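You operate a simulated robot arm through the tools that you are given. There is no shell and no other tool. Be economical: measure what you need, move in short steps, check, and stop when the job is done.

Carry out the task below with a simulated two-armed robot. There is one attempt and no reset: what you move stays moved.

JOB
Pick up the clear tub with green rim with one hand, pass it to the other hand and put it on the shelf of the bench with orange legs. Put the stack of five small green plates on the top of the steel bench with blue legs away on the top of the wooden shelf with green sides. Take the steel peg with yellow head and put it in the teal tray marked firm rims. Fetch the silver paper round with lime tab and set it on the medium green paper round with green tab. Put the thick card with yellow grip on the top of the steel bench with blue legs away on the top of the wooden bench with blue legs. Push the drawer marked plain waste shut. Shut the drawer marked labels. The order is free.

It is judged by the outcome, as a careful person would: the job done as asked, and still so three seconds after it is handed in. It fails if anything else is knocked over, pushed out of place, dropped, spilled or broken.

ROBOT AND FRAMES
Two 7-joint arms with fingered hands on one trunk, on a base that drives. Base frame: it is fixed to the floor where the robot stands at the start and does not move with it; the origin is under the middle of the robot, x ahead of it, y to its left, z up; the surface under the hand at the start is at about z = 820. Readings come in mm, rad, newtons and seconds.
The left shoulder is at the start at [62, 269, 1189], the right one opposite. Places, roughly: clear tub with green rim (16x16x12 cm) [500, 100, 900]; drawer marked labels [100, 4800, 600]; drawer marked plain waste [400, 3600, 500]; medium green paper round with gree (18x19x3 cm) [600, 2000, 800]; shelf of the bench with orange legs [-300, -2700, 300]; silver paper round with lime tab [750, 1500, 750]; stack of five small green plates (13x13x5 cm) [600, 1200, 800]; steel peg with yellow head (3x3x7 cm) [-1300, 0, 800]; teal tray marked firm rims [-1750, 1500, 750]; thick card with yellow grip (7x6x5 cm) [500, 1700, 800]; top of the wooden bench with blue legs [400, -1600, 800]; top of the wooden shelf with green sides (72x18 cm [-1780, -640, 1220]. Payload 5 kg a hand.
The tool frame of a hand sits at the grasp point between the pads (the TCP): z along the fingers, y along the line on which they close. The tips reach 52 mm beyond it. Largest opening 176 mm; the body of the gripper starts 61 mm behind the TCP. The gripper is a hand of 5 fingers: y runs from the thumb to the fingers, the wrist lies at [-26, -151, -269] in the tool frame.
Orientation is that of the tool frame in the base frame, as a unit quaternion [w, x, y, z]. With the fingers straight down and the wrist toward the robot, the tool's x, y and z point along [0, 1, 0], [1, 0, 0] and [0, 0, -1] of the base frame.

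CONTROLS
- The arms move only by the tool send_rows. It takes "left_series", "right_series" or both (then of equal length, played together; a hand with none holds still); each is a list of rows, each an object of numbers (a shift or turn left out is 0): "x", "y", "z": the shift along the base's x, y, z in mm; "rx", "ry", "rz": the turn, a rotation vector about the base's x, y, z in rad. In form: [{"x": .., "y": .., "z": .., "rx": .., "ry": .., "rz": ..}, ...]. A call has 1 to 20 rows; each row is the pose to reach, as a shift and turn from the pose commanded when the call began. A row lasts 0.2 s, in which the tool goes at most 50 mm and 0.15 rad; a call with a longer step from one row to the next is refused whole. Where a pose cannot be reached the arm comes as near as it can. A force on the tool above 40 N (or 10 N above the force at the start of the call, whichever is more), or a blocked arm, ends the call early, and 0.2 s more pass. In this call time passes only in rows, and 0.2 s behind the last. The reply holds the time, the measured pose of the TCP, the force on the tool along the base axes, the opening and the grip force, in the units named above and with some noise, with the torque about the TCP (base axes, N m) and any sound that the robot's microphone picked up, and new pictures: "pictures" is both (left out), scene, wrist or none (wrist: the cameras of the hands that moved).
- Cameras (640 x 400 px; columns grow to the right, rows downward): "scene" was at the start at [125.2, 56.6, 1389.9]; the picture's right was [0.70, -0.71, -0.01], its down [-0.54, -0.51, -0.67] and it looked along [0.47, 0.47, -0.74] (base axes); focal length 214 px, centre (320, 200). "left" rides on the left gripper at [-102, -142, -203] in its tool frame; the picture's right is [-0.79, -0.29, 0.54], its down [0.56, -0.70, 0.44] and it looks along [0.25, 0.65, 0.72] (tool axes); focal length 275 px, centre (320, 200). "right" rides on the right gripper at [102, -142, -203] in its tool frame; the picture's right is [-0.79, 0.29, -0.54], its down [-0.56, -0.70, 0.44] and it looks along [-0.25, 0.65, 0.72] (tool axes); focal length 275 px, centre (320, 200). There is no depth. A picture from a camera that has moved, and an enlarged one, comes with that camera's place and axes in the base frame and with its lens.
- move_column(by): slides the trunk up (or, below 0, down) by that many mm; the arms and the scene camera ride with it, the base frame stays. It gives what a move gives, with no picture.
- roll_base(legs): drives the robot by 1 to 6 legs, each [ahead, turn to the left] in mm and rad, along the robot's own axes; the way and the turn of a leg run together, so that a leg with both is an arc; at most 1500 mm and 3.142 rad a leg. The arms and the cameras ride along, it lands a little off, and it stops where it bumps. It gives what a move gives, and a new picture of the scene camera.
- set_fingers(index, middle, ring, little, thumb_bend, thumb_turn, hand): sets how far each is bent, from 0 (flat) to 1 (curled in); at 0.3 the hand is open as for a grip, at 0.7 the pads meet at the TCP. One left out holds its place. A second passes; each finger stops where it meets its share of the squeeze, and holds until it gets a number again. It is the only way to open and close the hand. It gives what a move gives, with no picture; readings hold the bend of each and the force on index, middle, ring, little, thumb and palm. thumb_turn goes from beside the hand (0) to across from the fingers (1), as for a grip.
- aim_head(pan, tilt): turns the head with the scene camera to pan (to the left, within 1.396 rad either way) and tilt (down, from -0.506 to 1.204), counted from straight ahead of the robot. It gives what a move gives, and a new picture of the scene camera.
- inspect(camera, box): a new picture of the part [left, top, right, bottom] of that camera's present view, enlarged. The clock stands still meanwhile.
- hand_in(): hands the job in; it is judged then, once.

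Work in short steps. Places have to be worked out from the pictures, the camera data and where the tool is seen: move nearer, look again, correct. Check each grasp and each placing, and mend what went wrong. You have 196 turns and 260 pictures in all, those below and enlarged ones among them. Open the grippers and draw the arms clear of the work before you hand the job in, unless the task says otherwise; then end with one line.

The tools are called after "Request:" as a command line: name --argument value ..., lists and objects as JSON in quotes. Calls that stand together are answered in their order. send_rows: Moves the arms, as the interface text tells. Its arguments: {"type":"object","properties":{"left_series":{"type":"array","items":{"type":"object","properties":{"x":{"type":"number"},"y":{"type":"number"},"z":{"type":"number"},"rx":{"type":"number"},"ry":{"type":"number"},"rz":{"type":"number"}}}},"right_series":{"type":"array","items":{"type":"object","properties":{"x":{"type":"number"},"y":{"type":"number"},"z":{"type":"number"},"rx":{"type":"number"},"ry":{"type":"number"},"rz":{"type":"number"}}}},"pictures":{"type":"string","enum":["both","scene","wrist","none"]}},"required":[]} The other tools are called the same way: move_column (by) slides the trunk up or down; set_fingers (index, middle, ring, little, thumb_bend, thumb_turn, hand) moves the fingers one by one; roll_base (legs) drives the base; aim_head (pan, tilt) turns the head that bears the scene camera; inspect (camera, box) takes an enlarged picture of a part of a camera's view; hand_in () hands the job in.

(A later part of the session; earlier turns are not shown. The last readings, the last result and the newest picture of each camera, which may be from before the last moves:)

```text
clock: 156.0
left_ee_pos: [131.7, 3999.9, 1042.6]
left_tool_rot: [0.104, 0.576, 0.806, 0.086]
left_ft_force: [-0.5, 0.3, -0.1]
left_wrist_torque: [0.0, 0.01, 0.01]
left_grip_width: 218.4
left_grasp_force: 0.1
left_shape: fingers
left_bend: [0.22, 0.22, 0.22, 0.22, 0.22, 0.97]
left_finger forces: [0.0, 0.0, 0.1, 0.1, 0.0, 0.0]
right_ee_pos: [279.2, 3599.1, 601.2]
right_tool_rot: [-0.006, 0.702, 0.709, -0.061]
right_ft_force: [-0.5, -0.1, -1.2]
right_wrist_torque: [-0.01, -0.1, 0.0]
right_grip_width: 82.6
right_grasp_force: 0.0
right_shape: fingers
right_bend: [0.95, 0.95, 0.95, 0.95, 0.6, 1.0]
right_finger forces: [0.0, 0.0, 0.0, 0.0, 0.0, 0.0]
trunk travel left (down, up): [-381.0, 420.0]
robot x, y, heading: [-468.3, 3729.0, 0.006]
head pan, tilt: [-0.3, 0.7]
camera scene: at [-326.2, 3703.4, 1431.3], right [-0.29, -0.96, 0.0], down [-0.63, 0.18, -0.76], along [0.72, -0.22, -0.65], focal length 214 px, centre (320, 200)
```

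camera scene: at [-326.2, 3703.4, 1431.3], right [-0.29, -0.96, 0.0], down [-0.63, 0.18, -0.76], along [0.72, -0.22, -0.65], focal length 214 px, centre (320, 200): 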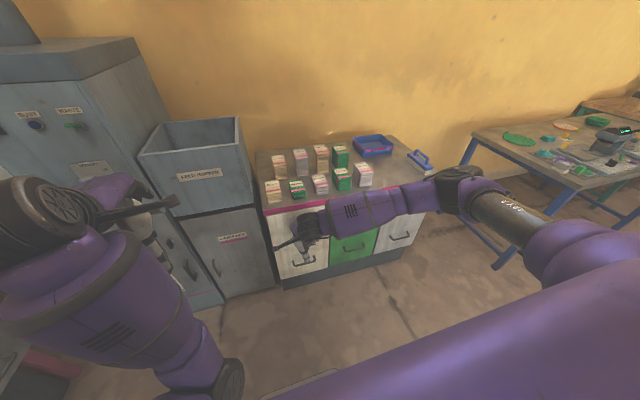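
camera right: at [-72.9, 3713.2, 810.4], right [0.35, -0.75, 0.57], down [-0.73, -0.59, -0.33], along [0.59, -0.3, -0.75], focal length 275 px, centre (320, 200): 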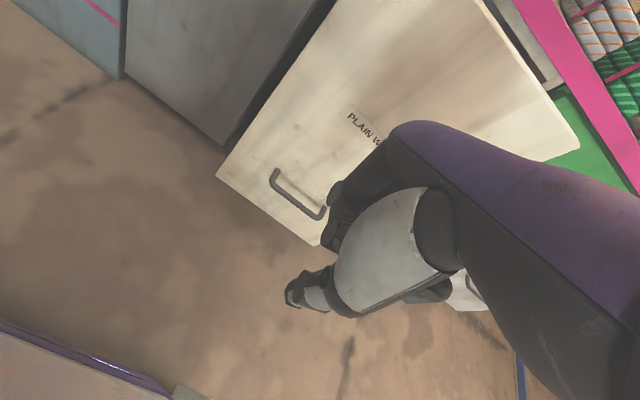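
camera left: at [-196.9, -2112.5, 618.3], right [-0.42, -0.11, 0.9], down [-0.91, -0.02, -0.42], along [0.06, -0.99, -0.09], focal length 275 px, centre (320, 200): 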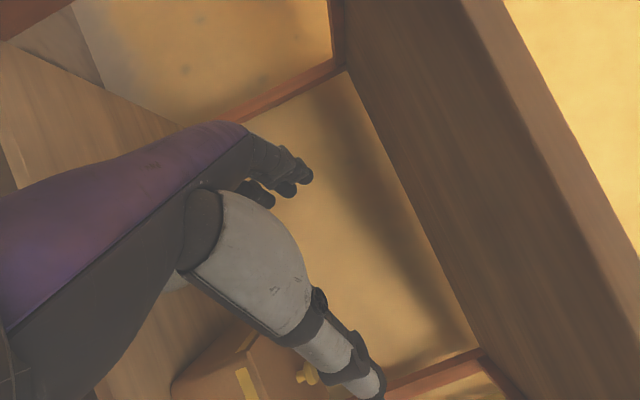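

The drawer has slid in almost flush. Pushing a bit further until it resists.

Request:
send_rows --right_series '[{"x": 12}, {"x": 24}, {"x": 36}, {"x": 48}, {"x": 60}]' --pictures "none"

Request:
inspect --camera "scene" --box '[240, 170, 460, 300]'

```text
clock: 156.6
left_ee_pos: [130.1, 3998.5, 1047.3]
left_tool_rot: [0.1, 0.578, 0.804, 0.097]
left_ft_force: [-0.8, -0.1, 0.1]
left_wrist_torque: [-0.06, -0.03, -0.01]
left_grip_width: 218.8
left_grasp_force: 0.1
left_shape: fingers
left_bend: [0.22, 0.22, 0.22, 0.22, 0.22, 0.98]
left_finger forces: [0.1, 0.1, 0.1, 0.1, 0.0, 0.0]
right_ee_pos: [288.9, 3599.3, 609.3]
right_tool_rot: [-0.003, 0.702, 0.71, -0.058]
right_ft_force: [2.8, -2.5, 0.0]
right_wrist_torque: [0.3, 0.2, 0.05]
right_grip_width: 82.9
right_grasp_force: 0.1
right_shape: fingers
right_bend: [0.95, 0.95, 0.95, 0.95, 0.6, 1.0]
right_finger forces: [0.0, 0.1, 0.0, 0.1, 0.0, 0.0]
trunk travel left (down, up): [-381.0, 420.0]
robot x, y, heading: [-471.0, 3726.1, 0.009]
head pan, tilt: [-0.3, 0.7]
stopped in row 3 (right hand): the force on the tool passed its limit at 56 N (the readings are from after the stop); the commanded pose is now the measured one
```

```text
2.91 times, centred on (350, 235) of scene
camera zoom: at [-326.6, 3703.1, 1431.6], right [-0.29, -0.96, 0.0], down [-0.63, 0.18, -0.76], along [0.72, -0.22, -0.65], focal length 624 px, centre (233, 98)
```

zoom: 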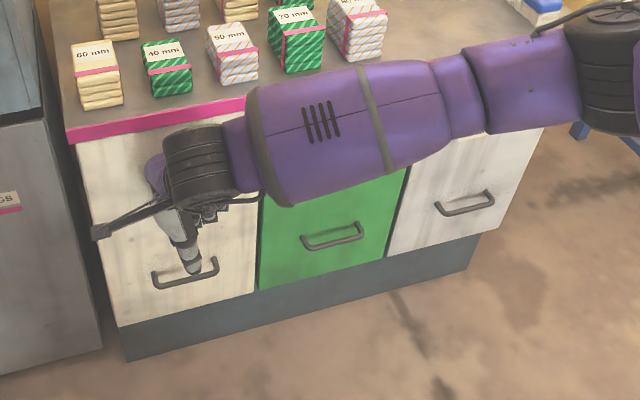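

The drawer is shut flush. Retracting the right fist, then repositioning to face the LABELS drawer (front ≈ x 75, y 4553, z 560–790) on the far desk.

Request:
send_rows --right_series '[{"x": -40}, {"x": -80}, {"x": -120}, {"x": -160, "z": 20}, {"x": -200, "z": 50}, {"x": -230, "z": 90}, {"x": -240, "z": 135}, {"x": -240, "z": 180}, {"x": -240, "z": 225}, {"x": -240, "z": 270}, {"x": -240, "z": 310}, {"x": -240, "z": 350}]' --pictures "none"

Request:
roll_base --legs '[[0, 2.19], [-530, 0], [0, -0.63], [450, 0]]'

Request:
aim_head --pan -0.3 --tilt 0.6

```text
clock: 159.2
left_ee_pos: [129.4, 3998.7, 1047.1]
left_tool_rot: [0.1, 0.578, 0.804, 0.095]
left_ft_force: [-0.7, 0.7, 0.7]
left_wrist_torque: [0.01, -0.11, 0.01]
left_grip_width: 218.8
left_grasp_force: 0.1
left_shape: fingers
left_bend: [0.22, 0.22, 0.22, 0.22, 0.22, 0.98]
left_finger forces: [0.1, 0.0, 0.0, 0.0, 0.0, 0.1]
right_ee_pos: [48.4, 3597.4, 961.4]
right_tool_rot: [-0.004, 0.701, 0.711, -0.059]
right_ft_force: [-0.4, -0.1, -0.4]
right_wrist_torque: [0.0, -0.16, -0.02]
right_grip_width: 82.0
right_grasp_force: 0.1
right_shape: fingers
right_bend: [0.95, 0.95, 0.95, 0.95, 0.6, 1.0]
right_finger forces: [0.1, 0.1, 0.0, 0.0, 0.1, 0.0]
trunk travel left (down, up): [-381.0, 420.0]
robot x, y, heading: [-466.8, 3728.4, 0.01]
head pan, tilt: [-0.3, 0.7]
```

```text
clock: 168.3
left_ee_pos: [-1071.2, 4011.2, 1058.9]
left_tool_rot: [-0.097, -0.486, 0.862, 0.101]
left_ft_force: [-5.7, -4.7, 0.2]
left_wrist_torque: [0.59, -0.62, -0.35]
left_grip_width: 218.6
left_grasp_force: 0.0
left_shape: fingers
left_bend: [0.22, 0.22, 0.22, 0.22, 0.22, 0.98]
left_finger forces: [0.1, 0.0, 0.0, 0.0, 0.1, 0.1]
right_ee_pos: [-646.5, 4185.5, 975.4]
right_tool_rot: [0.05, -0.309, 0.95, -0.015]
right_ft_force: [-5.9, -7.6, 3.3]
right_wrist_torque: [0.92, -0.84, -0.19]
right_grip_width: 82.4
right_grasp_force: 0.0
right_shape: fingers
right_bend: [0.95, 0.95, 0.95, 0.95, 0.6, 1.0]
right_finger forces: [0.0, 0.0, 0.0, 0.0, 0.1, 0.0]
trunk travel left (down, up): [-381.0, 420.0]
robot x, y, heading: [-437.4, 3728.9, 2.176]
head pan, tilt: [-0.3, 0.7]
stopped in leg 2: the robot was blocked; the commanded pose is now the measured one
camera scene: at [-507.2, 3854.4, 1432.1], right [0.95, 0.3, 0.01], down [0.2, -0.62, -0.76], along [-0.22, 0.73, -0.65], focal length 214 px, centre (320, 200)
```

scene: 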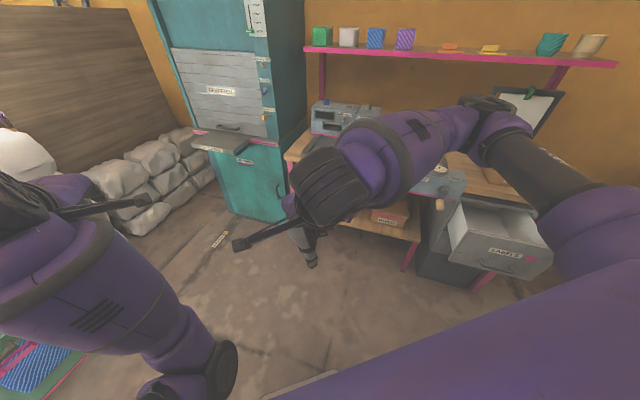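

```text
clock: 169.0
left_ee_pos: [-1069.7, 4015.3, 1058.6]
left_tool_rot: [-0.099, -0.487, 0.862, 0.099]
left_ft_force: [-4.2, -2.9, -2.4]
left_wrist_torque: [0.31, -0.39, -0.2]
left_grip_width: 218.5
left_grasp_force: 0.1
left_shape: fingers
left_bend: [0.22, 0.22, 0.22, 0.22, 0.22, 0.98]
left_finger forces: [0.0, 0.0, 0.0, 0.0, 0.1, 0.0]
right_ee_pos: [-642.8, 4190.0, 972.8]
right_tool_rot: [0.049, -0.308, 0.95, -0.017]
right_ft_force: [-4.6, -3.1, -0.2]
right_wrist_torque: [0.34, -0.47, -0.06]
right_grip_width: 82.7
right_grasp_force: 0.1
right_shape: fingers
right_bend: [0.95, 0.95, 0.95, 0.95, 0.6, 1.0]
right_finger forces: [0.0, 0.1, 0.1, 0.1, 0.1, 0.1]
trunk travel left (down, up): [-381.0, 420.0]
robot x, y, heading: [-434.4, 3726.2, 2.174]
head pan, tilt: [-0.3, 0.6]
camera scene: at [-505.1, 3863.5, 1439.9], right [0.95, 0.3, 0.01], down [0.18, -0.55, -0.82], along [-0.24, 0.78, -0.58], focal length 214 px, centre (320, 200)
```

scene: 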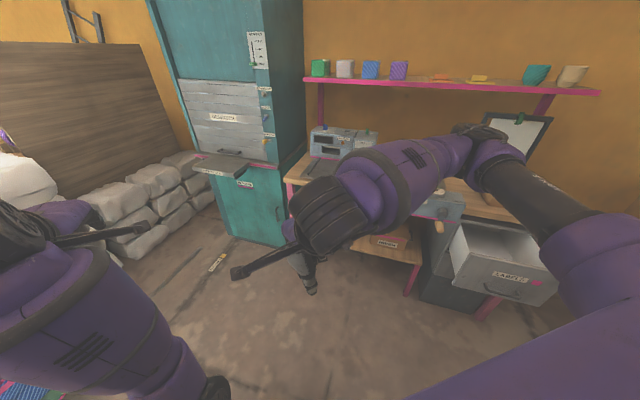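

Backing was blocked at once, likely the left elbow against the green cart. I'll turn back to face +y first, reverse straight down the lane, and come up on a lane further right.

Request:
roll_base --legs '[[0, -0.6], [-950, 0], [0, -0.31], [930, 0], [0, 0.31]]'

```text
clock: 186.4
left_ee_pos: [-409.0, 4299.4, 1063.7]
left_tool_rot: [-0.119, -0.14, 0.976, 0.114]
left_ft_force: [-0.8, -0.7, 0.1]
left_wrist_torque: [0.01, -0.13, -0.01]
left_grip_width: 218.8
left_grasp_force: 0.0
left_shape: fingers
left_bend: [0.22, 0.22, 0.22, 0.22, 0.22, 0.97]
left_finger forces: [0.1, 0.0, 0.0, 0.0, 0.0, 0.0]
right_ee_pos: [54.1, 4094.9, 983.0]
right_tool_rot: [0.036, 0.107, 0.993, -0.022]
right_ft_force: [0.3, 0.5, 0.5]
right_wrist_torque: [0.01, -0.01, -0.01]
right_grip_width: 82.4
right_grasp_force: 0.1
right_shape: fingers
right_bend: [0.95, 0.95, 0.95, 0.95, 0.6, 1.0]
right_finger forces: [0.0, 0.0, 0.0, 0.0, 0.0, 0.0]
trunk travel left (down, up): [-381.0, 420.0]
robot x, y, heading: [-155.6, 3660.4, 1.34]
head pan, tilt: [-0.3, 0.6]
stopped in leg 5: the robot was blocked; the commanded pose is now the measured one
camera scene: at [-90.9, 3786.5, 1440.1], right [0.86, -0.51, 0.0], down [-0.29, -0.49, -0.82], along [0.41, 0.71, -0.57], focal length 214 px, centre (320, 200)
```

scene: 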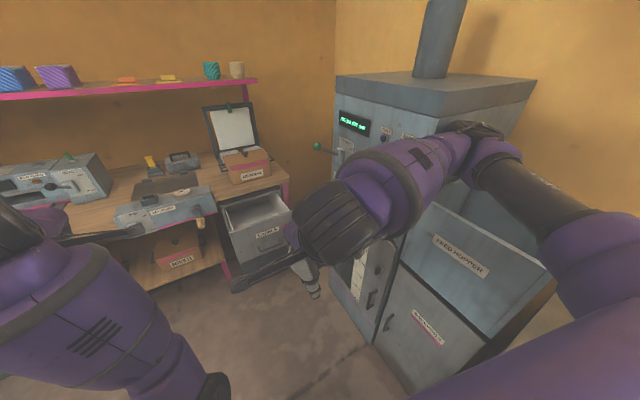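

The right elbow met the hopper machine while turning. I'll back off, straighten at x≈−250, and come forward again.

Request:
roll_base --legs '[[-420, 0], [0, 0.235], [430, 0]]'

```text
clock: 193.9
left_ee_pos: [-660.4, 4247.6, 1066.8]
left_tool_rot: [-0.126, -0.258, 0.952, 0.102]
left_ft_force: [0.3, 0.7, 0.2]
left_wrist_torque: [-0.07, 0.02, 0.03]
left_grip_width: 218.7
left_grasp_force: 0.0
left_shape: fingers
left_bend: [0.22, 0.22, 0.22, 0.22, 0.22, 0.98]
left_finger forces: [0.1, 0.1, 0.1, 0.0, 0.0, 0.1]
right_ee_pos: [-158.2, 4156.2, 981.5]
right_tool_rot: [0.041, -0.013, 0.999, -0.019]
right_ft_force: [0.1, 0.4, -1.2]
right_wrist_torque: [-0.01, 0.01, 0.02]
right_grip_width: 82.2
right_grasp_force: 0.1
right_shape: fingers
right_bend: [0.95, 0.95, 0.95, 0.95, 0.6, 1.0]
right_finger forces: [0.0, 0.0, 0.0, 0.1, 0.0, 0.0]
trunk travel left (down, up): [-381.0, 420.0]
robot x, y, heading: [-253.8, 3680.6, 1.583]
head pan, tilt: [-0.3, 0.6]
camera scene: at [-231.4, 3826.7, 1439.9], right [0.96, -0.28, 0.0], down [-0.16, -0.55, -0.82], along [0.23, 0.78, -0.58], focal length 214 px, centre (320, 200)
```

scene: 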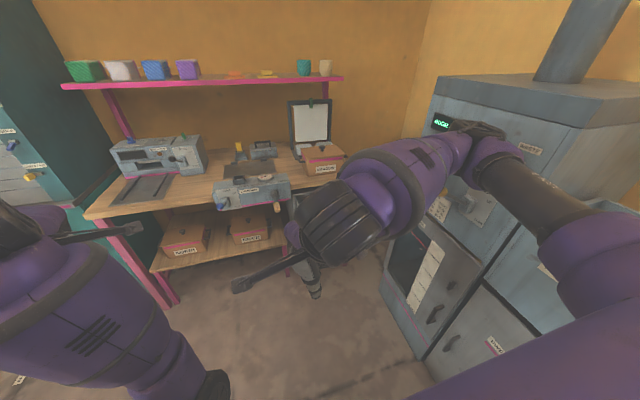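

There is room now. Moving the right fist to (75,4390,640) in front of the LABELS drawer.

Request:
send_rows --right_series '[{"x": 15, "y": 10, "z": -35}, {"x": 35, "y": 20, "z": -70}, {"x": 60, "y": 35, "z": -105}, {"x": 85, "y": 55, "z": -140}, {"x": 110, "y": 80, "z": -175}, {"x": 135, "y": 105, "z": -210}, {"x": 160, "y": 130, "z": -245}, {"x": 185, "y": 155, "z": -280}, {"x": 210, "y": 180, "z": -315}, {"x": 230, "y": 200, "z": -341}]' --pictures "both"

```text
clock: 195.4
left_ee_pos: [-763.5, 4327.4, 1033.7]
left_tool_rot: [-0.196, -0.317, 0.924, 0.086]
left_ft_force: [-18.6, 3.9, -16.6]
left_wrist_torque: [-0.22, -1.92, -0.59]
left_grip_width: 218.3
left_grasp_force: 0.0
left_shape: fingers
left_bend: [0.22, 0.22, 0.22, 0.22, 0.22, 0.98]
left_finger forces: [0.1, 0.0, 0.0, 0.0, 0.0, 0.1]
right_ee_pos: [-101.7, 4367.6, 743.9]
right_tool_rot: [0.035, -0.085, 0.995, -0.032]
right_ft_force: [21.7, 5.8, 36.1]
right_wrist_torque: [-1.12, 3.33, 0.99]
right_grip_width: 82.1
right_grasp_force: 0.2
right_shape: fingers
right_bend: [0.95, 0.95, 0.95, 0.95, 0.61, 1.0]
right_finger forces: [0.0, 0.0, 0.0, 0.0, 0.0, 0.1]
trunk travel left (down, up): [-381.0, 420.0]
robot x, y, heading: [-266.7, 3771.7, 1.878]
head pan, tilt: [-0.3, 0.6]
stopped in row 7 (right hand): the arm was blocked; the commanded pose is now the measured one
camera scene: at [-389.7, 3926.4, 1444.1], right [1.0, 0.01, 0.08], down [0.07, -0.58, -0.81], along [0.03, 0.81, -0.58], focal length 214 px, centre (320, 200)
camera right: at [-194.1, 4222.1, 949.9], right [0.69, 0.45, 0.57], down [0.7, -0.62, -0.35], along [0.19, 0.64, -0.74], focal length 275 px, centre (320, 200)
```

scene: 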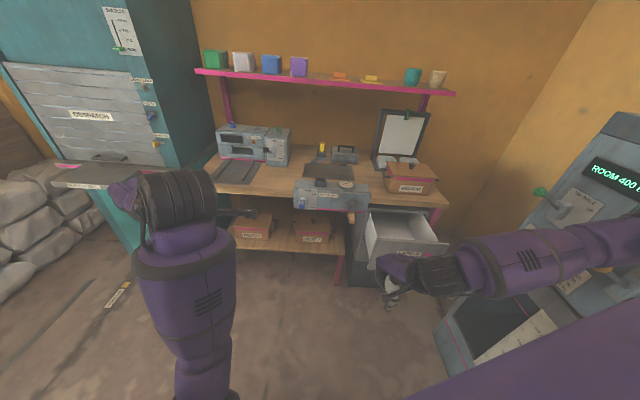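
right: 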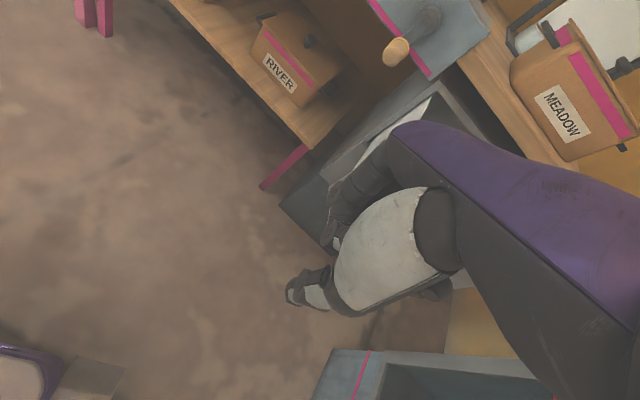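

The right forearm pressed against the furnace and the base itself yawed. I'll relieve by moving the hand back left/up.

Request:
send_rows --right_series '[{"x": -25, "y": -15, "z": 20}, {"x": -55, "y": -35, "z": 45}, {"x": -85, "y": -60, "z": 70}, {"x": -110, "y": -90, "z": 90}]' --pictures "scene"

```text
clock: 195.6
left_ee_pos: [-744.2, 4293.4, 1063.6]
left_tool_rot: [-0.243, -0.341, 0.901, 0.114]
left_ft_force: [-5.0, -7.6, 4.6]
left_wrist_torque: [0.66, -0.71, -0.36]
left_grip_width: 218.5
left_grasp_force: 0.0
left_shape: fingers
left_bend: [0.22, 0.22, 0.22, 0.22, 0.22, 0.98]
left_finger forces: [0.1, 0.0, 0.0, 0.0, 0.0, 0.0]
right_ee_pos: [-122.0, 4357.4, 722.7]
right_tool_rot: [0.001, -0.136, 0.99, -0.028]
right_ft_force: [-10.4, 2.0, 13.5]
right_wrist_torque: [-0.52, -1.59, 0.04]
right_grip_width: 82.8
right_grasp_force: 0.1
right_shape: fingers
right_bend: [0.95, 0.95, 0.95, 0.95, 0.6, 1.0]
right_finger forces: [0.1, 0.1, 0.1, 0.0, 0.0, 0.1]
trunk travel left (down, up): [-381.0, 420.0]
robot x, y, heading: [-277.3, 3812.7, 1.978]
head pan, tilt: [-0.3, 0.6]
stopped in row 1 (right hand): the force on the tool passed its limit at 136 N (the readings are from after the stop); the commanded pose is now the measured one
camera scene: at [-372.9, 3876.3, 1444.0], right [0.99, 0.1, 0.05], down [0.1, -0.52, -0.85], along [-0.06, 0.85, -0.53], focal length 214 px, centre (320, 200)
```

scene: 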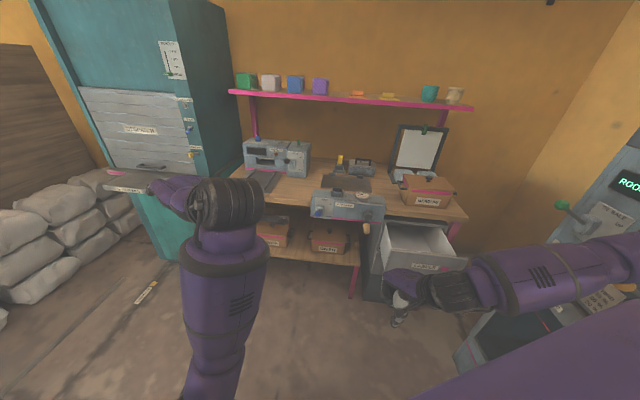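

The base is still being pushed. I look right to see what the right arm is touching before moving anything else.

Request:
aim_head --pan -1.1 --tilt 0.6

```text
clock: 196.7
left_ee_pos: [-738.3, 4314.9, 1051.5]
left_tool_rot: [-0.241, -0.326, 0.908, 0.105]
left_ft_force: [0.7, 0.3, -1.0]
left_wrist_torque: [0.0, -0.01, 0.05]
left_grip_width: 218.9
left_grasp_force: 0.1
left_shape: fingers
left_bend: [0.22, 0.22, 0.22, 0.22, 0.22, 0.97]
left_finger forces: [0.1, 0.0, 0.1, 0.0, 0.0, 0.1]
right_ee_pos: [-117.2, 4357.1, 720.4]
right_tool_rot: [0.005, -0.124, 0.992, -0.036]
right_ft_force: [0.6, 0.1, -0.2]
right_wrist_torque: [-0.01, -0.01, -0.01]
right_grip_width: 82.5
right_grasp_force: 0.1
right_shape: fingers
right_bend: [0.95, 0.95, 0.95, 0.95, 0.6, 1.0]
right_finger forces: [0.0, 0.0, 0.1, 0.0, 0.0, 0.1]
trunk travel left (down, up): [-381.0, 420.0]
robot x, y, heading: [-271.0, 3796.2, 1.944]
head pan, tilt: [-1.1, 0.6]
camera scene: at [-323.6, 3887.4, 1447.3], right [0.75, -0.66, 0.04], down [-0.32, -0.41, -0.85], along [0.58, 0.62, -0.52], focal length 214 px, centre (320, 200)
```

scene: 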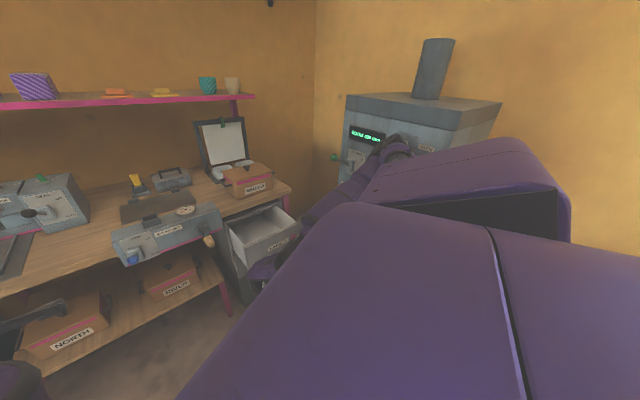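

Forces have relaxed. Looking further right to see the elbow and hopper.

Request:
aim_head --pan -1.39 --tilt 0.25

Request:
inspect --camera "right" --box '[0, 0, 640, 400]'

```text
clock: 197.6
left_ee_pos: [-738.3, 4314.7, 1050.3]
left_tool_rot: [-0.241, -0.325, 0.908, 0.104]
left_ft_force: [1.4, 0.3, -1.0]
left_wrist_torque: [0.0, -0.03, -0.02]
left_grip_width: 218.8
left_grasp_force: 0.1
left_shape: fingers
left_bend: [0.22, 0.22, 0.22, 0.22, 0.22, 0.97]
left_finger forces: [0.0, 0.1, 0.0, 0.1, 0.0, 0.1]
right_ee_pos: [-117.9, 4357.4, 721.5]
right_tool_rot: [0.005, -0.125, 0.992, -0.036]
right_ft_force: [-0.9, -0.5, -0.1]
right_wrist_torque: [-0.02, -0.02, 0.02]
right_grip_width: 82.3
right_grasp_force: 0.1
right_shape: fingers
right_bend: [0.95, 0.95, 0.95, 0.95, 0.6, 1.0]
right_finger forces: [0.0, 0.0, 0.0, 0.0, 0.0, 0.0]
trunk travel left (down, up): [-381.0, 420.0]
robot x, y, heading: [-272.2, 3793.3, 1.943]
head pan, tilt: [-1.389, 0.25]
camera scene: at [-305.4, 3870.9, 1481.0], right [0.53, -0.85, 0.03], down [-0.14, -0.12, -0.98], along [0.84, 0.51, -0.19], focal length 214 px, centre (320, 200)
```

scene: 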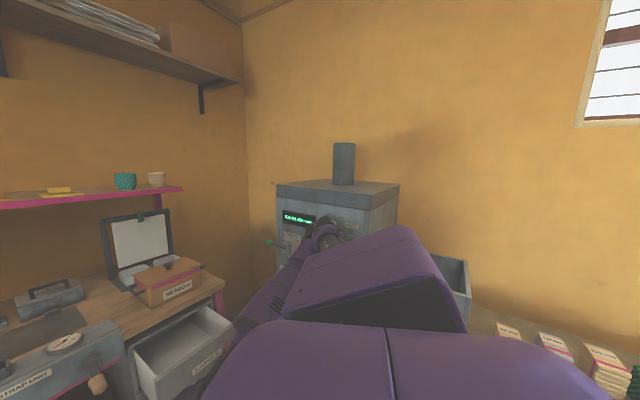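

```text
1.00 times, centred on (320, 200) of right (not enlarged: the box is as wide or as high as the picture)
camera zoom: at [-184.8, 4209.7, 934.0], right [0.69, 0.51, 0.52], down [0.72, -0.57, -0.39], along [0.1, 0.64, -0.76], focal length 275 px, centre (320, 200)
```

zoom: 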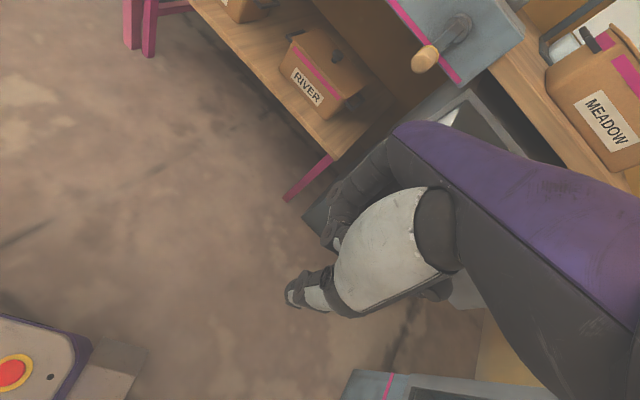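

Forces are near zero now. Testing a small straight-up move of the right hand to see if it is free.

Request:
send_rows --right_series '[{"z": 12}, {"z": 25}, {"z": 40}]' --pictures "none"

Request:
aim_head --pan -0.6 --tilt 0.75

```text
clock: 197.9
left_ee_pos: [-733.2, 4338.8, 1049.8]
left_tool_rot: [-0.285, -0.335, 0.892, 0.1]
left_ft_force: [-0.1, 8.6, -8.4]
left_wrist_torque: [-0.67, 0.37, 0.39]
left_grip_width: 218.8
left_grasp_force: 0.2
left_shape: fingers
left_bend: [0.22, 0.22, 0.22, 0.22, 0.22, 0.98]
left_finger forces: [0.0, 0.0, 0.0, 0.0, 0.1, 0.1]
right_ee_pos: [-121.6, 4357.0, 690.3]
right_tool_rot: [-0.02, -0.137, 0.988, -0.071]
right_ft_force: [16.2, -22.1, -31.2]
right_wrist_torque: [2.37, 2.78, -0.75]
right_grip_width: 83.0
right_grasp_force: 0.1
right_shape: fingers
right_bend: [0.95, 0.95, 0.95, 0.95, 0.59, 1.0]
right_finger forces: [0.1, 0.0, 0.0, 0.0, 0.1, 0.0]
trunk travel left (down, up): [-381.0, 420.0]
robot x, y, heading: [-278.2, 3814.0, 1.989]
head pan, tilt: [-1.389, 0.25]
stopped in row 1 (left hand): the arm was blocked; the commanded pose is now the measured one
```

```text
clock: 199.0
left_ee_pos: [-725.8, 4335.1, 1047.2]
left_tool_rot: [-0.289, -0.329, 0.893, 0.103]
left_ft_force: [0.2, 0.2, -0.5]
left_wrist_torque: [-0.01, 0.04, 0.01]
left_grip_width: 218.8
left_grasp_force: 0.1
left_shape: fingers
left_bend: [0.22, 0.22, 0.22, 0.22, 0.22, 0.97]
left_finger forces: [0.0, 0.0, 0.0, 0.1, 0.0, 0.0]
right_ee_pos: [-125.7, 4362.2, 697.9]
right_tool_rot: [-0.021, -0.145, 0.987, -0.063]
right_ft_force: [0.1, -0.2, 0.4]
right_wrist_torque: [0.01, 0.0, 0.01]
right_grip_width: 82.6
right_grasp_force: 0.0
right_shape: fingers
right_bend: [0.95, 0.95, 0.95, 0.95, 0.6, 1.0]
right_finger forces: [0.0, 0.0, 0.1, 0.1, 0.0, 0.1]
trunk travel left (down, up): [-381.0, 420.0]
robot x, y, heading: [-277.1, 3813.0, 1.993]
head pan, tilt: [-0.6, 0.75]
camera scene: at [-384.3, 3924.9, 1436.0], right [0.98, -0.18, 0.07], down [-0.06, -0.67, -0.74], along [0.18, 0.72, -0.67], focal length 214 px, centre (320, 200)
```

scene: 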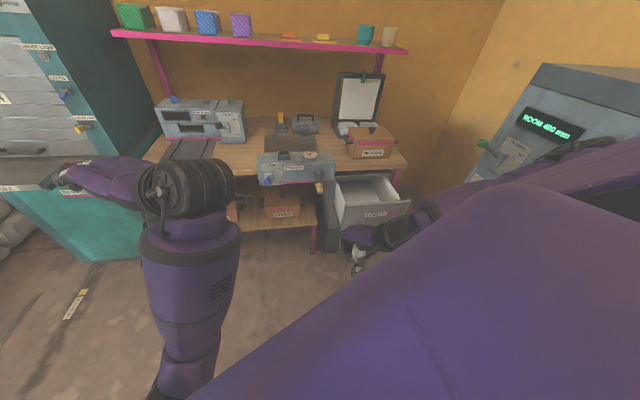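

The left hand is the blocked one — it is near the teal cabinet's tray. Drawing the left hand away (right/back).

Request:
send_rows --left_series '[{"x": 15, "y": -10}, {"x": 35, "y": -25}, {"x": 60, "y": -40}, {"x": 90, "y": -50}]' --pictures "wrist"

```text
clock: 199.4
left_ee_pos: [-703.6, 4344.5, 1041.1]
left_tool_rot: [-0.339, -0.336, 0.873, 0.104]
left_ft_force: [-1.7, 8.8, -13.7]
left_wrist_torque: [-0.76, 0.74, 0.4]
left_grip_width: 218.4
left_grasp_force: 0.0
left_shape: fingers
left_bend: [0.22, 0.22, 0.22, 0.22, 0.22, 0.98]
left_finger forces: [0.0, 0.0, 0.0, 0.1, 0.0, 0.0]
right_ee_pos: [-147.4, 4312.1, 642.7]
right_tool_rot: [-0.045, -0.193, 0.974, -0.113]
right_ft_force: [17.0, -3.6, -29.5]
right_wrist_torque: [-0.14, 2.92, -0.5]
right_grip_width: 82.5
right_grasp_force: 0.1
right_shape: fingers
right_bend: [0.95, 0.95, 0.95, 0.95, 0.59, 1.0]
right_finger forces: [0.0, 0.0, 0.0, 0.0, 0.1, 0.1]
trunk travel left (down, up): [-381.0, 420.0]
robot x, y, heading: [-279.2, 3823.1, 2.015]
head pan, tilt: [-0.6, 0.75]
stopped in row 1 (right hand): the arm was blocked; the commanded pose is now the measured one
camera left: at [-441.4, 4314.4, 1081.9], right [0.22, 0.28, -0.94], down [-0.23, -0.92, -0.33], along [-0.95, 0.29, -0.14], focal length 275 px, centre (320, 200)
```

left: 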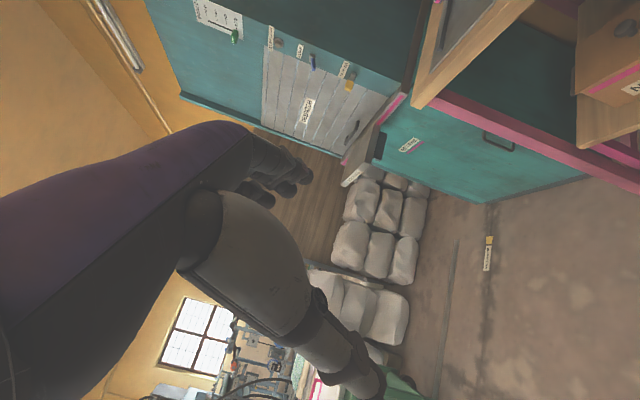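

Left hand is actually free in air; the right arm is what's blocked. Zooming on the right elbow near the furnace panel.

Request:
aim_head --pan -1.2 --tilt 0.35

Request:
inspect --camera "scene" --box '[220, 120, 460, 320]'

```text
clock: 200.4
left_ee_pos: [-702.7, 4336.6, 1045.4]
left_tool_rot: [-0.34, -0.336, 0.872, 0.106]
left_ft_force: [-0.1, 0.3, -0.7]
left_wrist_torque: [0.0, 0.03, 0.03]
left_grip_width: 218.6
left_grasp_force: 0.0
left_shape: fingers
left_bend: [0.22, 0.22, 0.22, 0.22, 0.22, 0.98]
left_finger forces: [0.0, 0.0, 0.0, 0.0, 0.1, 0.0]
right_ee_pos: [-154.7, 4311.8, 653.4]
right_tool_rot: [-0.047, -0.202, 0.973, -0.105]
right_ft_force: [-0.6, -0.4, -0.3]
right_wrist_torque: [0.05, 0.02, -0.02]
right_grip_width: 82.6
right_grasp_force: 0.1
right_shape: fingers
right_bend: [0.95, 0.95, 0.95, 0.95, 0.6, 1.0]
right_finger forces: [0.0, 0.1, 0.0, 0.1, 0.0, 0.0]
trunk travel left (down, up): [-381.0, 420.0]
robot x, y, heading: [-275.7, 3817.3, 2.016]
head pan, tilt: [-1.201, 0.351]
camera scene: at [-340.4, 3915.4, 1475.5], right [0.73, -0.68, 0.05], down [-0.16, -0.24, -0.96], along [0.67, 0.69, -0.29], focal length 214 px, centre (320, 200)
```

scene: 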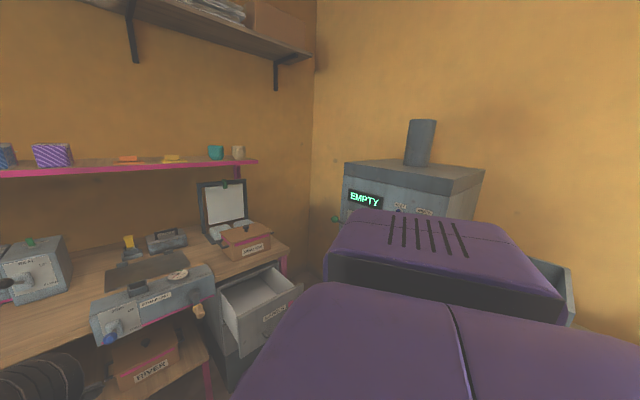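

```text
2.00 times, centred on (340, 220) of scene
camera zoom: at [-340.4, 3915.4, 1475.5], right [0.73, -0.68, 0.05], down [-0.16, -0.24, -0.96], along [0.67, 0.69, -0.29], focal length 429 px, centre (280, 160)
```

zoom: 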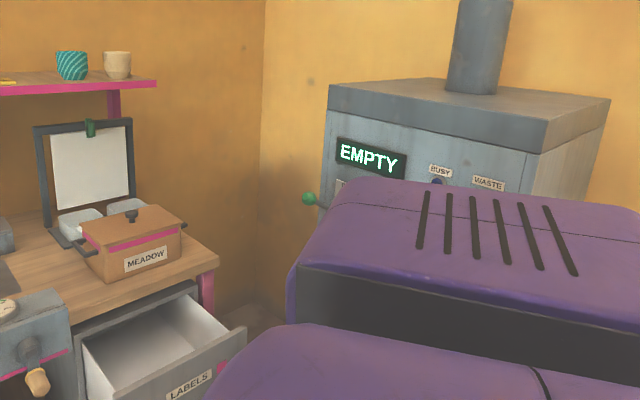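

The robot's elbow posture is the issue near the furnace. I'll try moving only the base: turn back right a little and see whether it is free.

Request:
roll_base --legs '[[60, 0], [0, -0.25]]'

Request:
aim_head --pan -0.5 --tilt 0.7

```text
clock: 201.1
left_ee_pos: [-691.5, 4377.8, 1025.7]
left_tool_rot: [-0.443, -0.349, 0.819, 0.102]
left_ft_force: [4.9, -2.3, 6.2]
left_wrist_torque: [0.16, -0.24, -0.42]
left_grip_width: 218.6
left_grasp_force: 0.0
left_shape: fingers
left_bend: [0.22, 0.22, 0.22, 0.22, 0.22, 0.98]
left_finger forces: [0.0, 0.1, 0.0, 0.1, 0.0, 0.1]
right_ee_pos: [-123.1, 4361.2, 614.8]
right_tool_rot: [-0.09, -0.19, 0.972, -0.107]
right_ft_force: [-6.3, -17.4, 1.8]
right_wrist_torque: [1.89, -0.87, -0.57]
right_grip_width: 82.9
right_grasp_force: 0.1
right_shape: fingers
right_bend: [0.95, 0.95, 0.95, 0.95, 0.6, 1.0]
right_finger forces: [0.0, 0.0, 0.0, 0.0, 0.0, 0.0]
trunk travel left (down, up): [-381.0, 420.0]
robot x, y, heading: [-294.1, 3872.4, 2.105]
head pan, tilt: [-1.201, 0.351]
stopped in leg 1: the robot was blocked; the commanded pose is now the measured one
camera scene: at [-361.7, 3954.3, 1477.1], right [0.78, -0.62, 0.04], down [-0.14, -0.25, -0.96], along [0.6, 0.74, -0.29], focal length 214 px, centre (320, 200)
```

scene: 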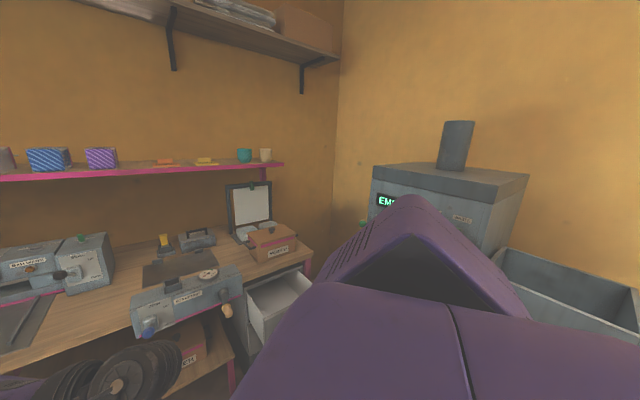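

```text
clock: 202.2
left_ee_pos: [-689.6, 4383.8, 1019.4]
left_tool_rot: [-0.443, -0.343, 0.823, 0.099]
left_ft_force: [-0.6, -0.3, 0.1]
left_wrist_torque: [-0.01, 0.01, -0.01]
left_grip_width: 218.8
left_grasp_force: 0.1
left_shape: fingers
left_bend: [0.22, 0.22, 0.22, 0.22, 0.22, 0.98]
left_finger forces: [0.1, 0.0, 0.0, 0.0, 0.0, 0.0]
right_ee_pos: [-119.7, 4369.5, 616.7]
right_tool_rot: [-0.082, -0.19, 0.973, -0.106]
right_ft_force: [0.5, -0.2, 0.3]
right_wrist_torque: [0.04, -0.01, 0.04]
right_grip_width: 82.2
right_grasp_force: 0.0
right_shape: fingers
right_bend: [0.95, 0.95, 0.95, 0.95, 0.6, 1.0]
right_finger forces: [0.1, 0.0, 0.0, 0.0, 0.1, 0.1]
trunk travel left (down, up): [-381.0, 420.0]
robot x, y, heading: [-295.2, 3871.3, 2.103]
head pan, tilt: [-0.499, 0.7]
camera scene: at [-421.8, 3974.1, 1441.3], right [1.0, 0.04, 0.07], down [0.08, -0.63, -0.77], along [0.02, 0.77, -0.63], focal length 214 px, centre (320, 200)
```

scene: 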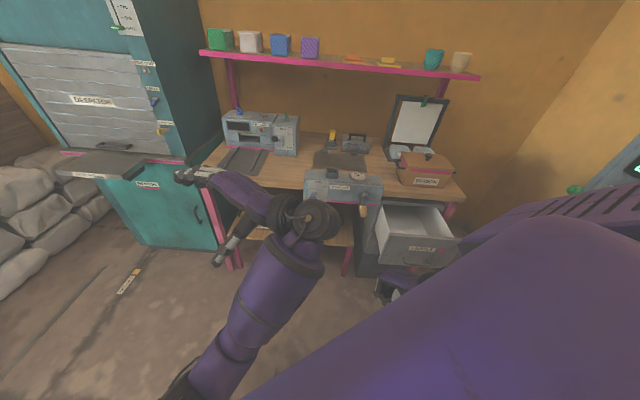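

The right elbow posture seems wedged toward the hopper. Turning left moves it away; I'll turn left and then step away from the machines to re-pose.

Request:
roll_base --legs '[[0, 0.5]]'

```text
clock: 202.9
left_ee_pos: [-676.2, 4407.6, 969.6]
left_tool_rot: [-0.55, -0.337, 0.76, 0.081]
left_ft_force: [7.7, -10.0, 16.7]
left_wrist_torque: [0.75, -1.35, -1.22]
left_grip_width: 218.7
left_grasp_force: 0.0
left_shape: fingers
left_bend: [0.22, 0.22, 0.22, 0.22, 0.22, 0.98]
left_finger forces: [0.0, 0.0, 0.0, 0.0, 0.0, 0.0]
right_ee_pos: [-69.3, 4392.6, 566.3]
right_tool_rot: [-0.136, -0.171, 0.97, -0.111]
right_ft_force: [-13.1, -6.9, 6.5]
right_wrist_torque: [0.99, -1.62, -0.07]
right_grip_width: 82.8
right_grasp_force: 0.1
right_shape: fingers
right_bend: [0.95, 0.95, 0.95, 0.95, 0.6, 1.0]
right_finger forces: [0.0, 0.0, 0.0, 0.1, 0.0, 0.1]
trunk travel left (down, up): [-381.0, 420.0]
robot x, y, heading: [-302.0, 3898.1, 2.161]
head pan, tilt: [-0.499, 0.7]
stopped in leg 1: the robot was blocked; the commanded pose is now the measured one
camera scene: at [-427.4, 3983.4, 1443.1], right [0.99, 0.09, 0.07], down [0.11, -0.62, -0.77], along [-0.03, 0.78, -0.63], focal length 214 px, centre (320, 200)
```

scene: 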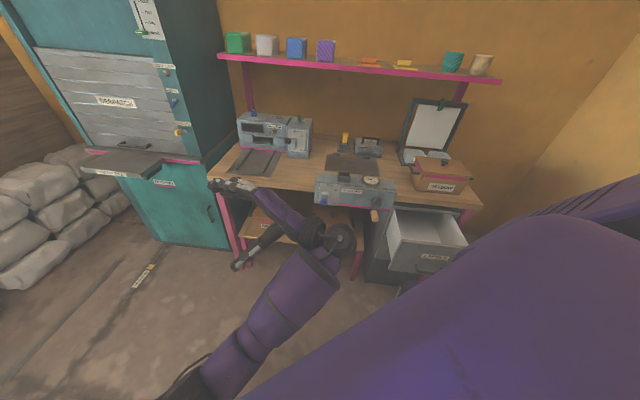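

Everything has sunk low and the elbow is likely lodged beside the furnace. Raising the trunk should lift both arms free.

Request:
move_column --by 150

Request:
move_column --by 150

Request:
aim_head --pan -1.0 --tilt 0.7

```text
clock: 203.2
left_ee_pos: [-677.4, 4404.9, 951.0]
left_tool_rot: [-0.596, -0.338, 0.725, 0.072]
left_ft_force: [4.6, -1.3, 6.0]
left_wrist_torque: [0.13, -0.41, -0.32]
left_grip_width: 218.8
left_grasp_force: 0.2
left_shape: fingers
left_bend: [0.22, 0.22, 0.22, 0.22, 0.22, 0.98]
left_finger forces: [0.0, 0.1, 0.1, 0.0, 0.0, 0.0]
right_ee_pos: [-91.4, 4407.4, 583.2]
right_tool_rot: [-0.19, -0.181, 0.961, -0.083]
right_ft_force: [-1.5, -0.5, 1.1]
right_wrist_torque: [0.0, -0.15, 0.04]
right_grip_width: 82.2
right_grasp_force: 0.0
right_shape: fingers
right_bend: [0.95, 0.95, 0.95, 0.95, 0.6, 1.0]
right_finger forces: [0.0, 0.0, 0.0, 0.0, 0.0, 0.0]
trunk travel left (down, up): [-384.0, 417.0]
robot x, y, heading: [-304.3, 3896.5, 2.171]
head pan, tilt: [-0.499, 0.7]
stopped: the arm was blocked; the commanded pose is now the measured one
```

```text
clock: 203.6
left_ee_pos: [-682.3, 4390.2, 933.5]
left_tool_rot: [-0.641, -0.34, 0.685, 0.066]
left_ft_force: [2.1, -3.2, 6.7]
left_wrist_torque: [0.29, -0.64, -0.48]
left_grip_width: 218.5
left_grasp_force: 0.0
left_shape: fingers
left_bend: [0.22, 0.22, 0.22, 0.22, 0.22, 0.98]
left_finger forces: [0.1, 0.0, 0.0, 0.0, 0.0, 0.0]
right_ee_pos: [-125.3, 4412.0, 611.6]
right_tool_rot: [-0.257, -0.195, 0.945, -0.057]
right_ft_force: [0.9, -0.1, -1.2]
right_wrist_torque: [-0.12, 0.14, 0.05]
right_grip_width: 82.3
right_grasp_force: 0.2
right_shape: fingers
right_bend: [0.95, 0.95, 0.95, 0.95, 0.6, 1.0]
right_finger forces: [0.0, 0.0, 0.0, 0.0, 0.1, 0.0]
trunk travel left (down, up): [-386.0, 415.0]
robot x, y, heading: [-304.7, 3892.9, 2.17]
head pan, tilt: [-0.499, 0.7]
stopped: the arm was blocked; the commanded pose is now the measured one
```

```text
clock: 204.5
left_ee_pos: [-684.2, 4388.4, 939.5]
left_tool_rot: [-0.628, -0.345, 0.693, 0.074]
left_ft_force: [-0.1, 0.3, 0.1]
left_wrist_torque: [0.0, -0.01, 0.0]
left_grip_width: 218.6
left_grasp_force: 0.1
left_shape: fingers
left_bend: [0.22, 0.22, 0.22, 0.22, 0.22, 0.98]
left_finger forces: [0.0, 0.0, 0.1, 0.0, 0.0, 0.0]
right_ee_pos: [-123.3, 4409.6, 609.2]
right_tool_rot: [-0.258, -0.187, 0.946, -0.064]
right_ft_force: [-0.5, 0.4, 0.1]
right_wrist_torque: [0.02, -0.04, -0.01]
right_grip_width: 82.6
right_grasp_force: 0.1
right_shape: fingers
right_bend: [0.95, 0.95, 0.95, 0.95, 0.6, 1.0]
right_finger forces: [0.1, 0.0, 0.0, 0.0, 0.0, 0.1]
trunk travel left (down, up): [-386.0, 415.0]
robot x, y, heading: [-307.4, 3895.6, 2.165]
head pan, tilt: [-1.0, 0.7]
camera scene: at [-374.5, 3905.3, 1457.8], right [0.92, -0.39, 0.02], down [-0.21, -0.53, -0.82], along [0.33, 0.75, -0.57], focal length 214 px, centre (320, 200)
```

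scene: 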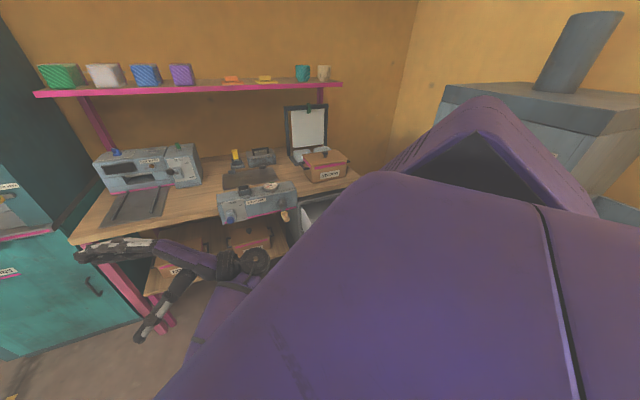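

I need a better view of what the right arm touches; checking both wrist cameras now.

Request:
inspect --camera "right" --box '[0, 0, 640, 400]'

Request:
inspect --camera "left" --box '[0, 0, 640, 400]'

Request:
aim_head --pan 0.3 --tilt 1.1

```text
1.00 times, centred on (320, 200) of right (not enlarged: the box is as wide or as high as the picture)
camera zoom: at [-56.2, 4289.4, 839.3], right [0.77, 0.63, 0.05], down [0.51, -0.57, -0.65], along [-0.38, 0.53, -0.76], focal length 275 px, centre (320, 200)
```

zoom: 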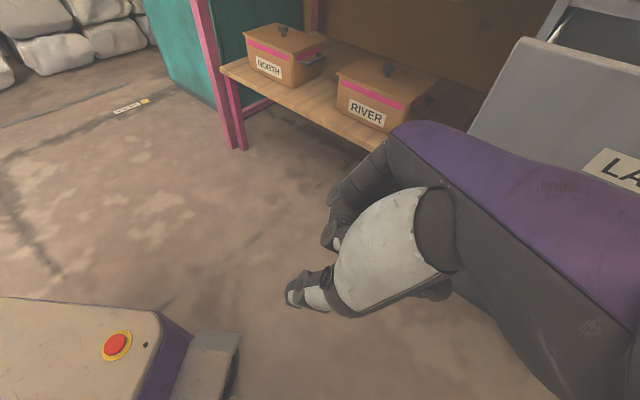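

```text
1.00 times, centred on (320, 200) of left (not enlarged: the box is as wide or as high as the picture)
camera zoom: at [-445.8, 4407.3, 822.2], right [-0.41, 0.06, -0.91], down [-0.12, -0.99, -0.01], along [-0.9, 0.11, 0.41], focal length 275 px, centre (320, 200)
```

zoom: 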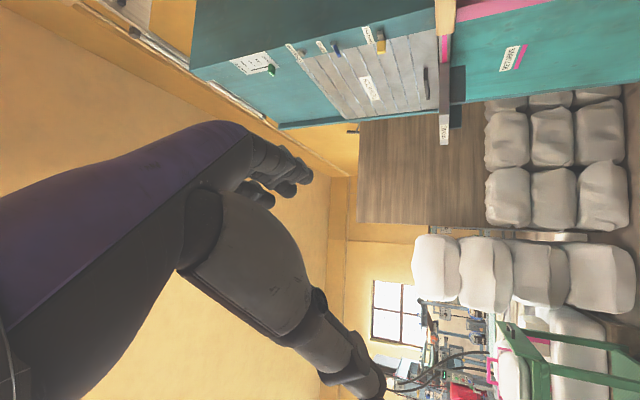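

```text
clock: 205.9
left_ee_pos: [-687.5, 4388.7, 942.5]
left_tool_rot: [-0.627, -0.347, 0.694, 0.076]
left_ft_force: [0.8, -0.5, -0.2]
left_wrist_torque: [-0.02, 0.0, 0.0]
left_grip_width: 218.4
left_grasp_force: 0.0
left_shape: fingers
left_bend: [0.22, 0.22, 0.22, 0.22, 0.22, 0.98]
left_finger forces: [0.0, 0.1, 0.0, 0.0, 0.0, 0.1]
right_ee_pos: [-120.8, 4405.9, 602.9]
right_tool_rot: [-0.254, -0.183, 0.947, -0.068]
right_ft_force: [-0.2, 0.4, 0.5]
right_wrist_torque: [-0.01, 0.03, 0.0]
right_grip_width: 82.4
right_grasp_force: 0.0
right_shape: fingers
right_bend: [0.95, 0.95, 0.95, 0.95, 0.6, 1.0]
right_finger forces: [0.0, 0.0, 0.0, 0.0, 0.1, 0.0]
trunk travel left (down, up): [-386.0, 415.0]
robot x, y, heading: [-304.5, 3899.6, 2.161]
head pan, tilt: [0.3, 1.1]
camera scene: at [-459.4, 3870.5, 1419.7], right [0.63, 0.77, 0.09], down [0.72, -0.53, -0.45], along [-0.3, 0.35, -0.89], focal length 214 px, centre (320, 200)
```

scene: 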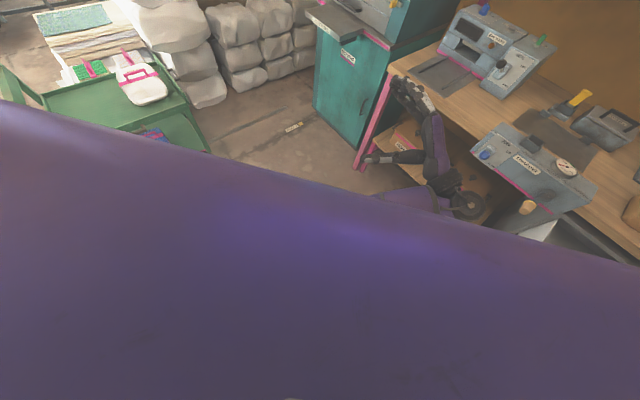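

I see: the base yawed under the arms, so the left arm has crossed in front of the body and is jammed. Moving the left hand outward to the robot's left.

Request:
send_rows --left_series '[{"x": -15, "y": -12, "z": 10}, {"x": -40, "y": -30, "z": 25}, {"x": -70, "y": -50, "z": 40}, {"x": -105, "y": -75, "z": 55}, {"x": -140, "y": -100, "z": 70}, {"x": -175, "y": -125, "z": 80}]' --pictures "scene"

```text
clock: 206.3
left_ee_pos: [-691.8, 4402.8, 905.1]
left_tool_rot: [-0.643, -0.339, 0.682, 0.076]
left_ft_force: [-18.5, -14.3, 3.0]
left_wrist_torque: [0.47, -1.18, -1.32]
left_grip_width: 218.6
left_grasp_force: 0.0
left_shape: fingers
left_bend: [0.22, 0.22, 0.22, 0.22, 0.22, 0.98]
left_finger forces: [0.0, 0.0, 0.1, 0.0, 0.0, 0.0]
right_ee_pos: [-81.6, 4453.9, 582.1]
right_tool_rot: [-0.248, -0.163, 0.951, -0.083]
right_ft_force: [45.3, 8.8, -7.4]
right_wrist_torque: [-1.07, 3.99, -0.04]
right_grip_width: 83.9
right_grasp_force: 0.1
right_shape: fingers
right_bend: [0.95, 0.95, 0.95, 0.95, 0.59, 1.0]
right_finger forces: [0.0, 0.0, 0.0, 0.0, 0.0, 0.0]
trunk travel left (down, up): [-386.0, 415.0]
robot x, y, heading: [-290.4, 3888.0, 2.135]
head pan, tilt: [0.3, 1.1]
stopped in row 1 (left hand): the arm was blocked; the commanded pose is now the measured one
camera scene: at [-480.9, 3874.6, 1417.5], right [0.64, 0.76, 0.1], down [0.72, -0.55, -0.43], along [-0.27, 0.35, -0.9], focal length 214 px, centre (320, 200)
```

scene: 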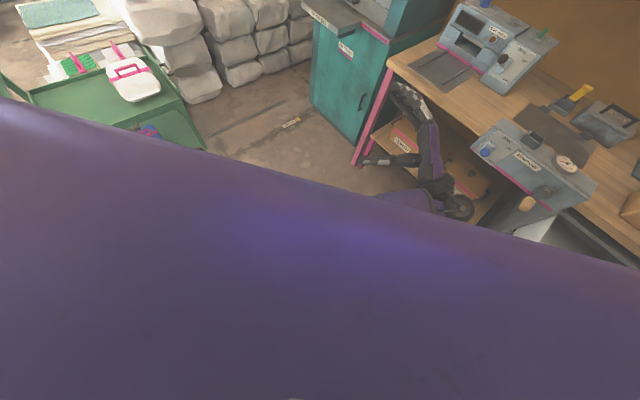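

Arm commands make the redundant right elbow jerk into the furnace. I'll use base-only motion; trying a clockwise turn.

Request:
roll_base --legs '[[0, -0.3]]'

```text
clock: 207.0
left_ee_pos: [-682.7, 4467.0, 869.5]
left_tool_rot: [0.707, 0.325, -0.626, -0.054]
left_ft_force: [4.0, -1.7, 8.6]
left_wrist_torque: [0.23, -1.06, -0.31]
left_grip_width: 218.6
left_grasp_force: 0.1
left_shape: fingers
left_bend: [0.22, 0.22, 0.22, 0.22, 0.22, 0.97]
left_finger forces: [0.1, 0.1, 0.0, 0.0, 0.0, 0.1]
right_ee_pos: [-78.7, 4539.4, 534.6]
right_tool_rot: [-0.301, -0.192, 0.931, -0.079]
right_ft_force: [-11.7, -6.6, 4.8]
right_wrist_torque: [0.62, -1.39, -0.37]
right_grip_width: 82.8
right_grasp_force: 0.1
right_shape: fingers
right_bend: [0.95, 0.95, 0.95, 0.95, 0.6, 1.0]
right_finger forces: [0.0, 0.0, 0.0, 0.0, 0.0, 0.1]
trunk travel left (down, up): [-386.0, 415.0]
robot x, y, heading: [-305.0, 3911.0, 2.176]
head pan, tilt: [0.3, 1.1]
stopped in leg 1: the force on the tool passed its limit at 232 N (the readings are from after the stop); the commanded pose is now the measured one
camera scene: at [-436.6, 3987.4, 1405.2], right [0.62, 0.79, 0.03], down [0.72, -0.55, -0.42], along [-0.32, 0.28, -0.91], focal length 214 px, centre (320, 200)
```

scene: 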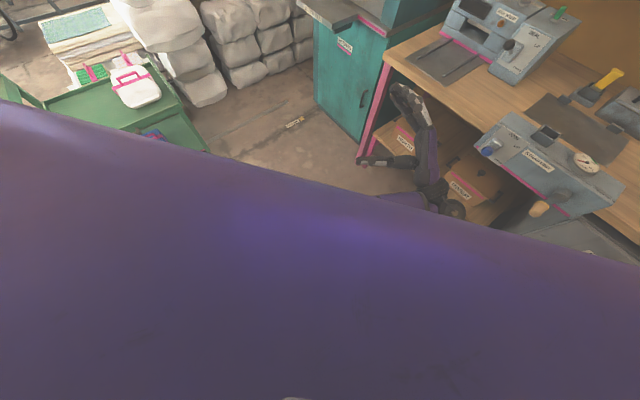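

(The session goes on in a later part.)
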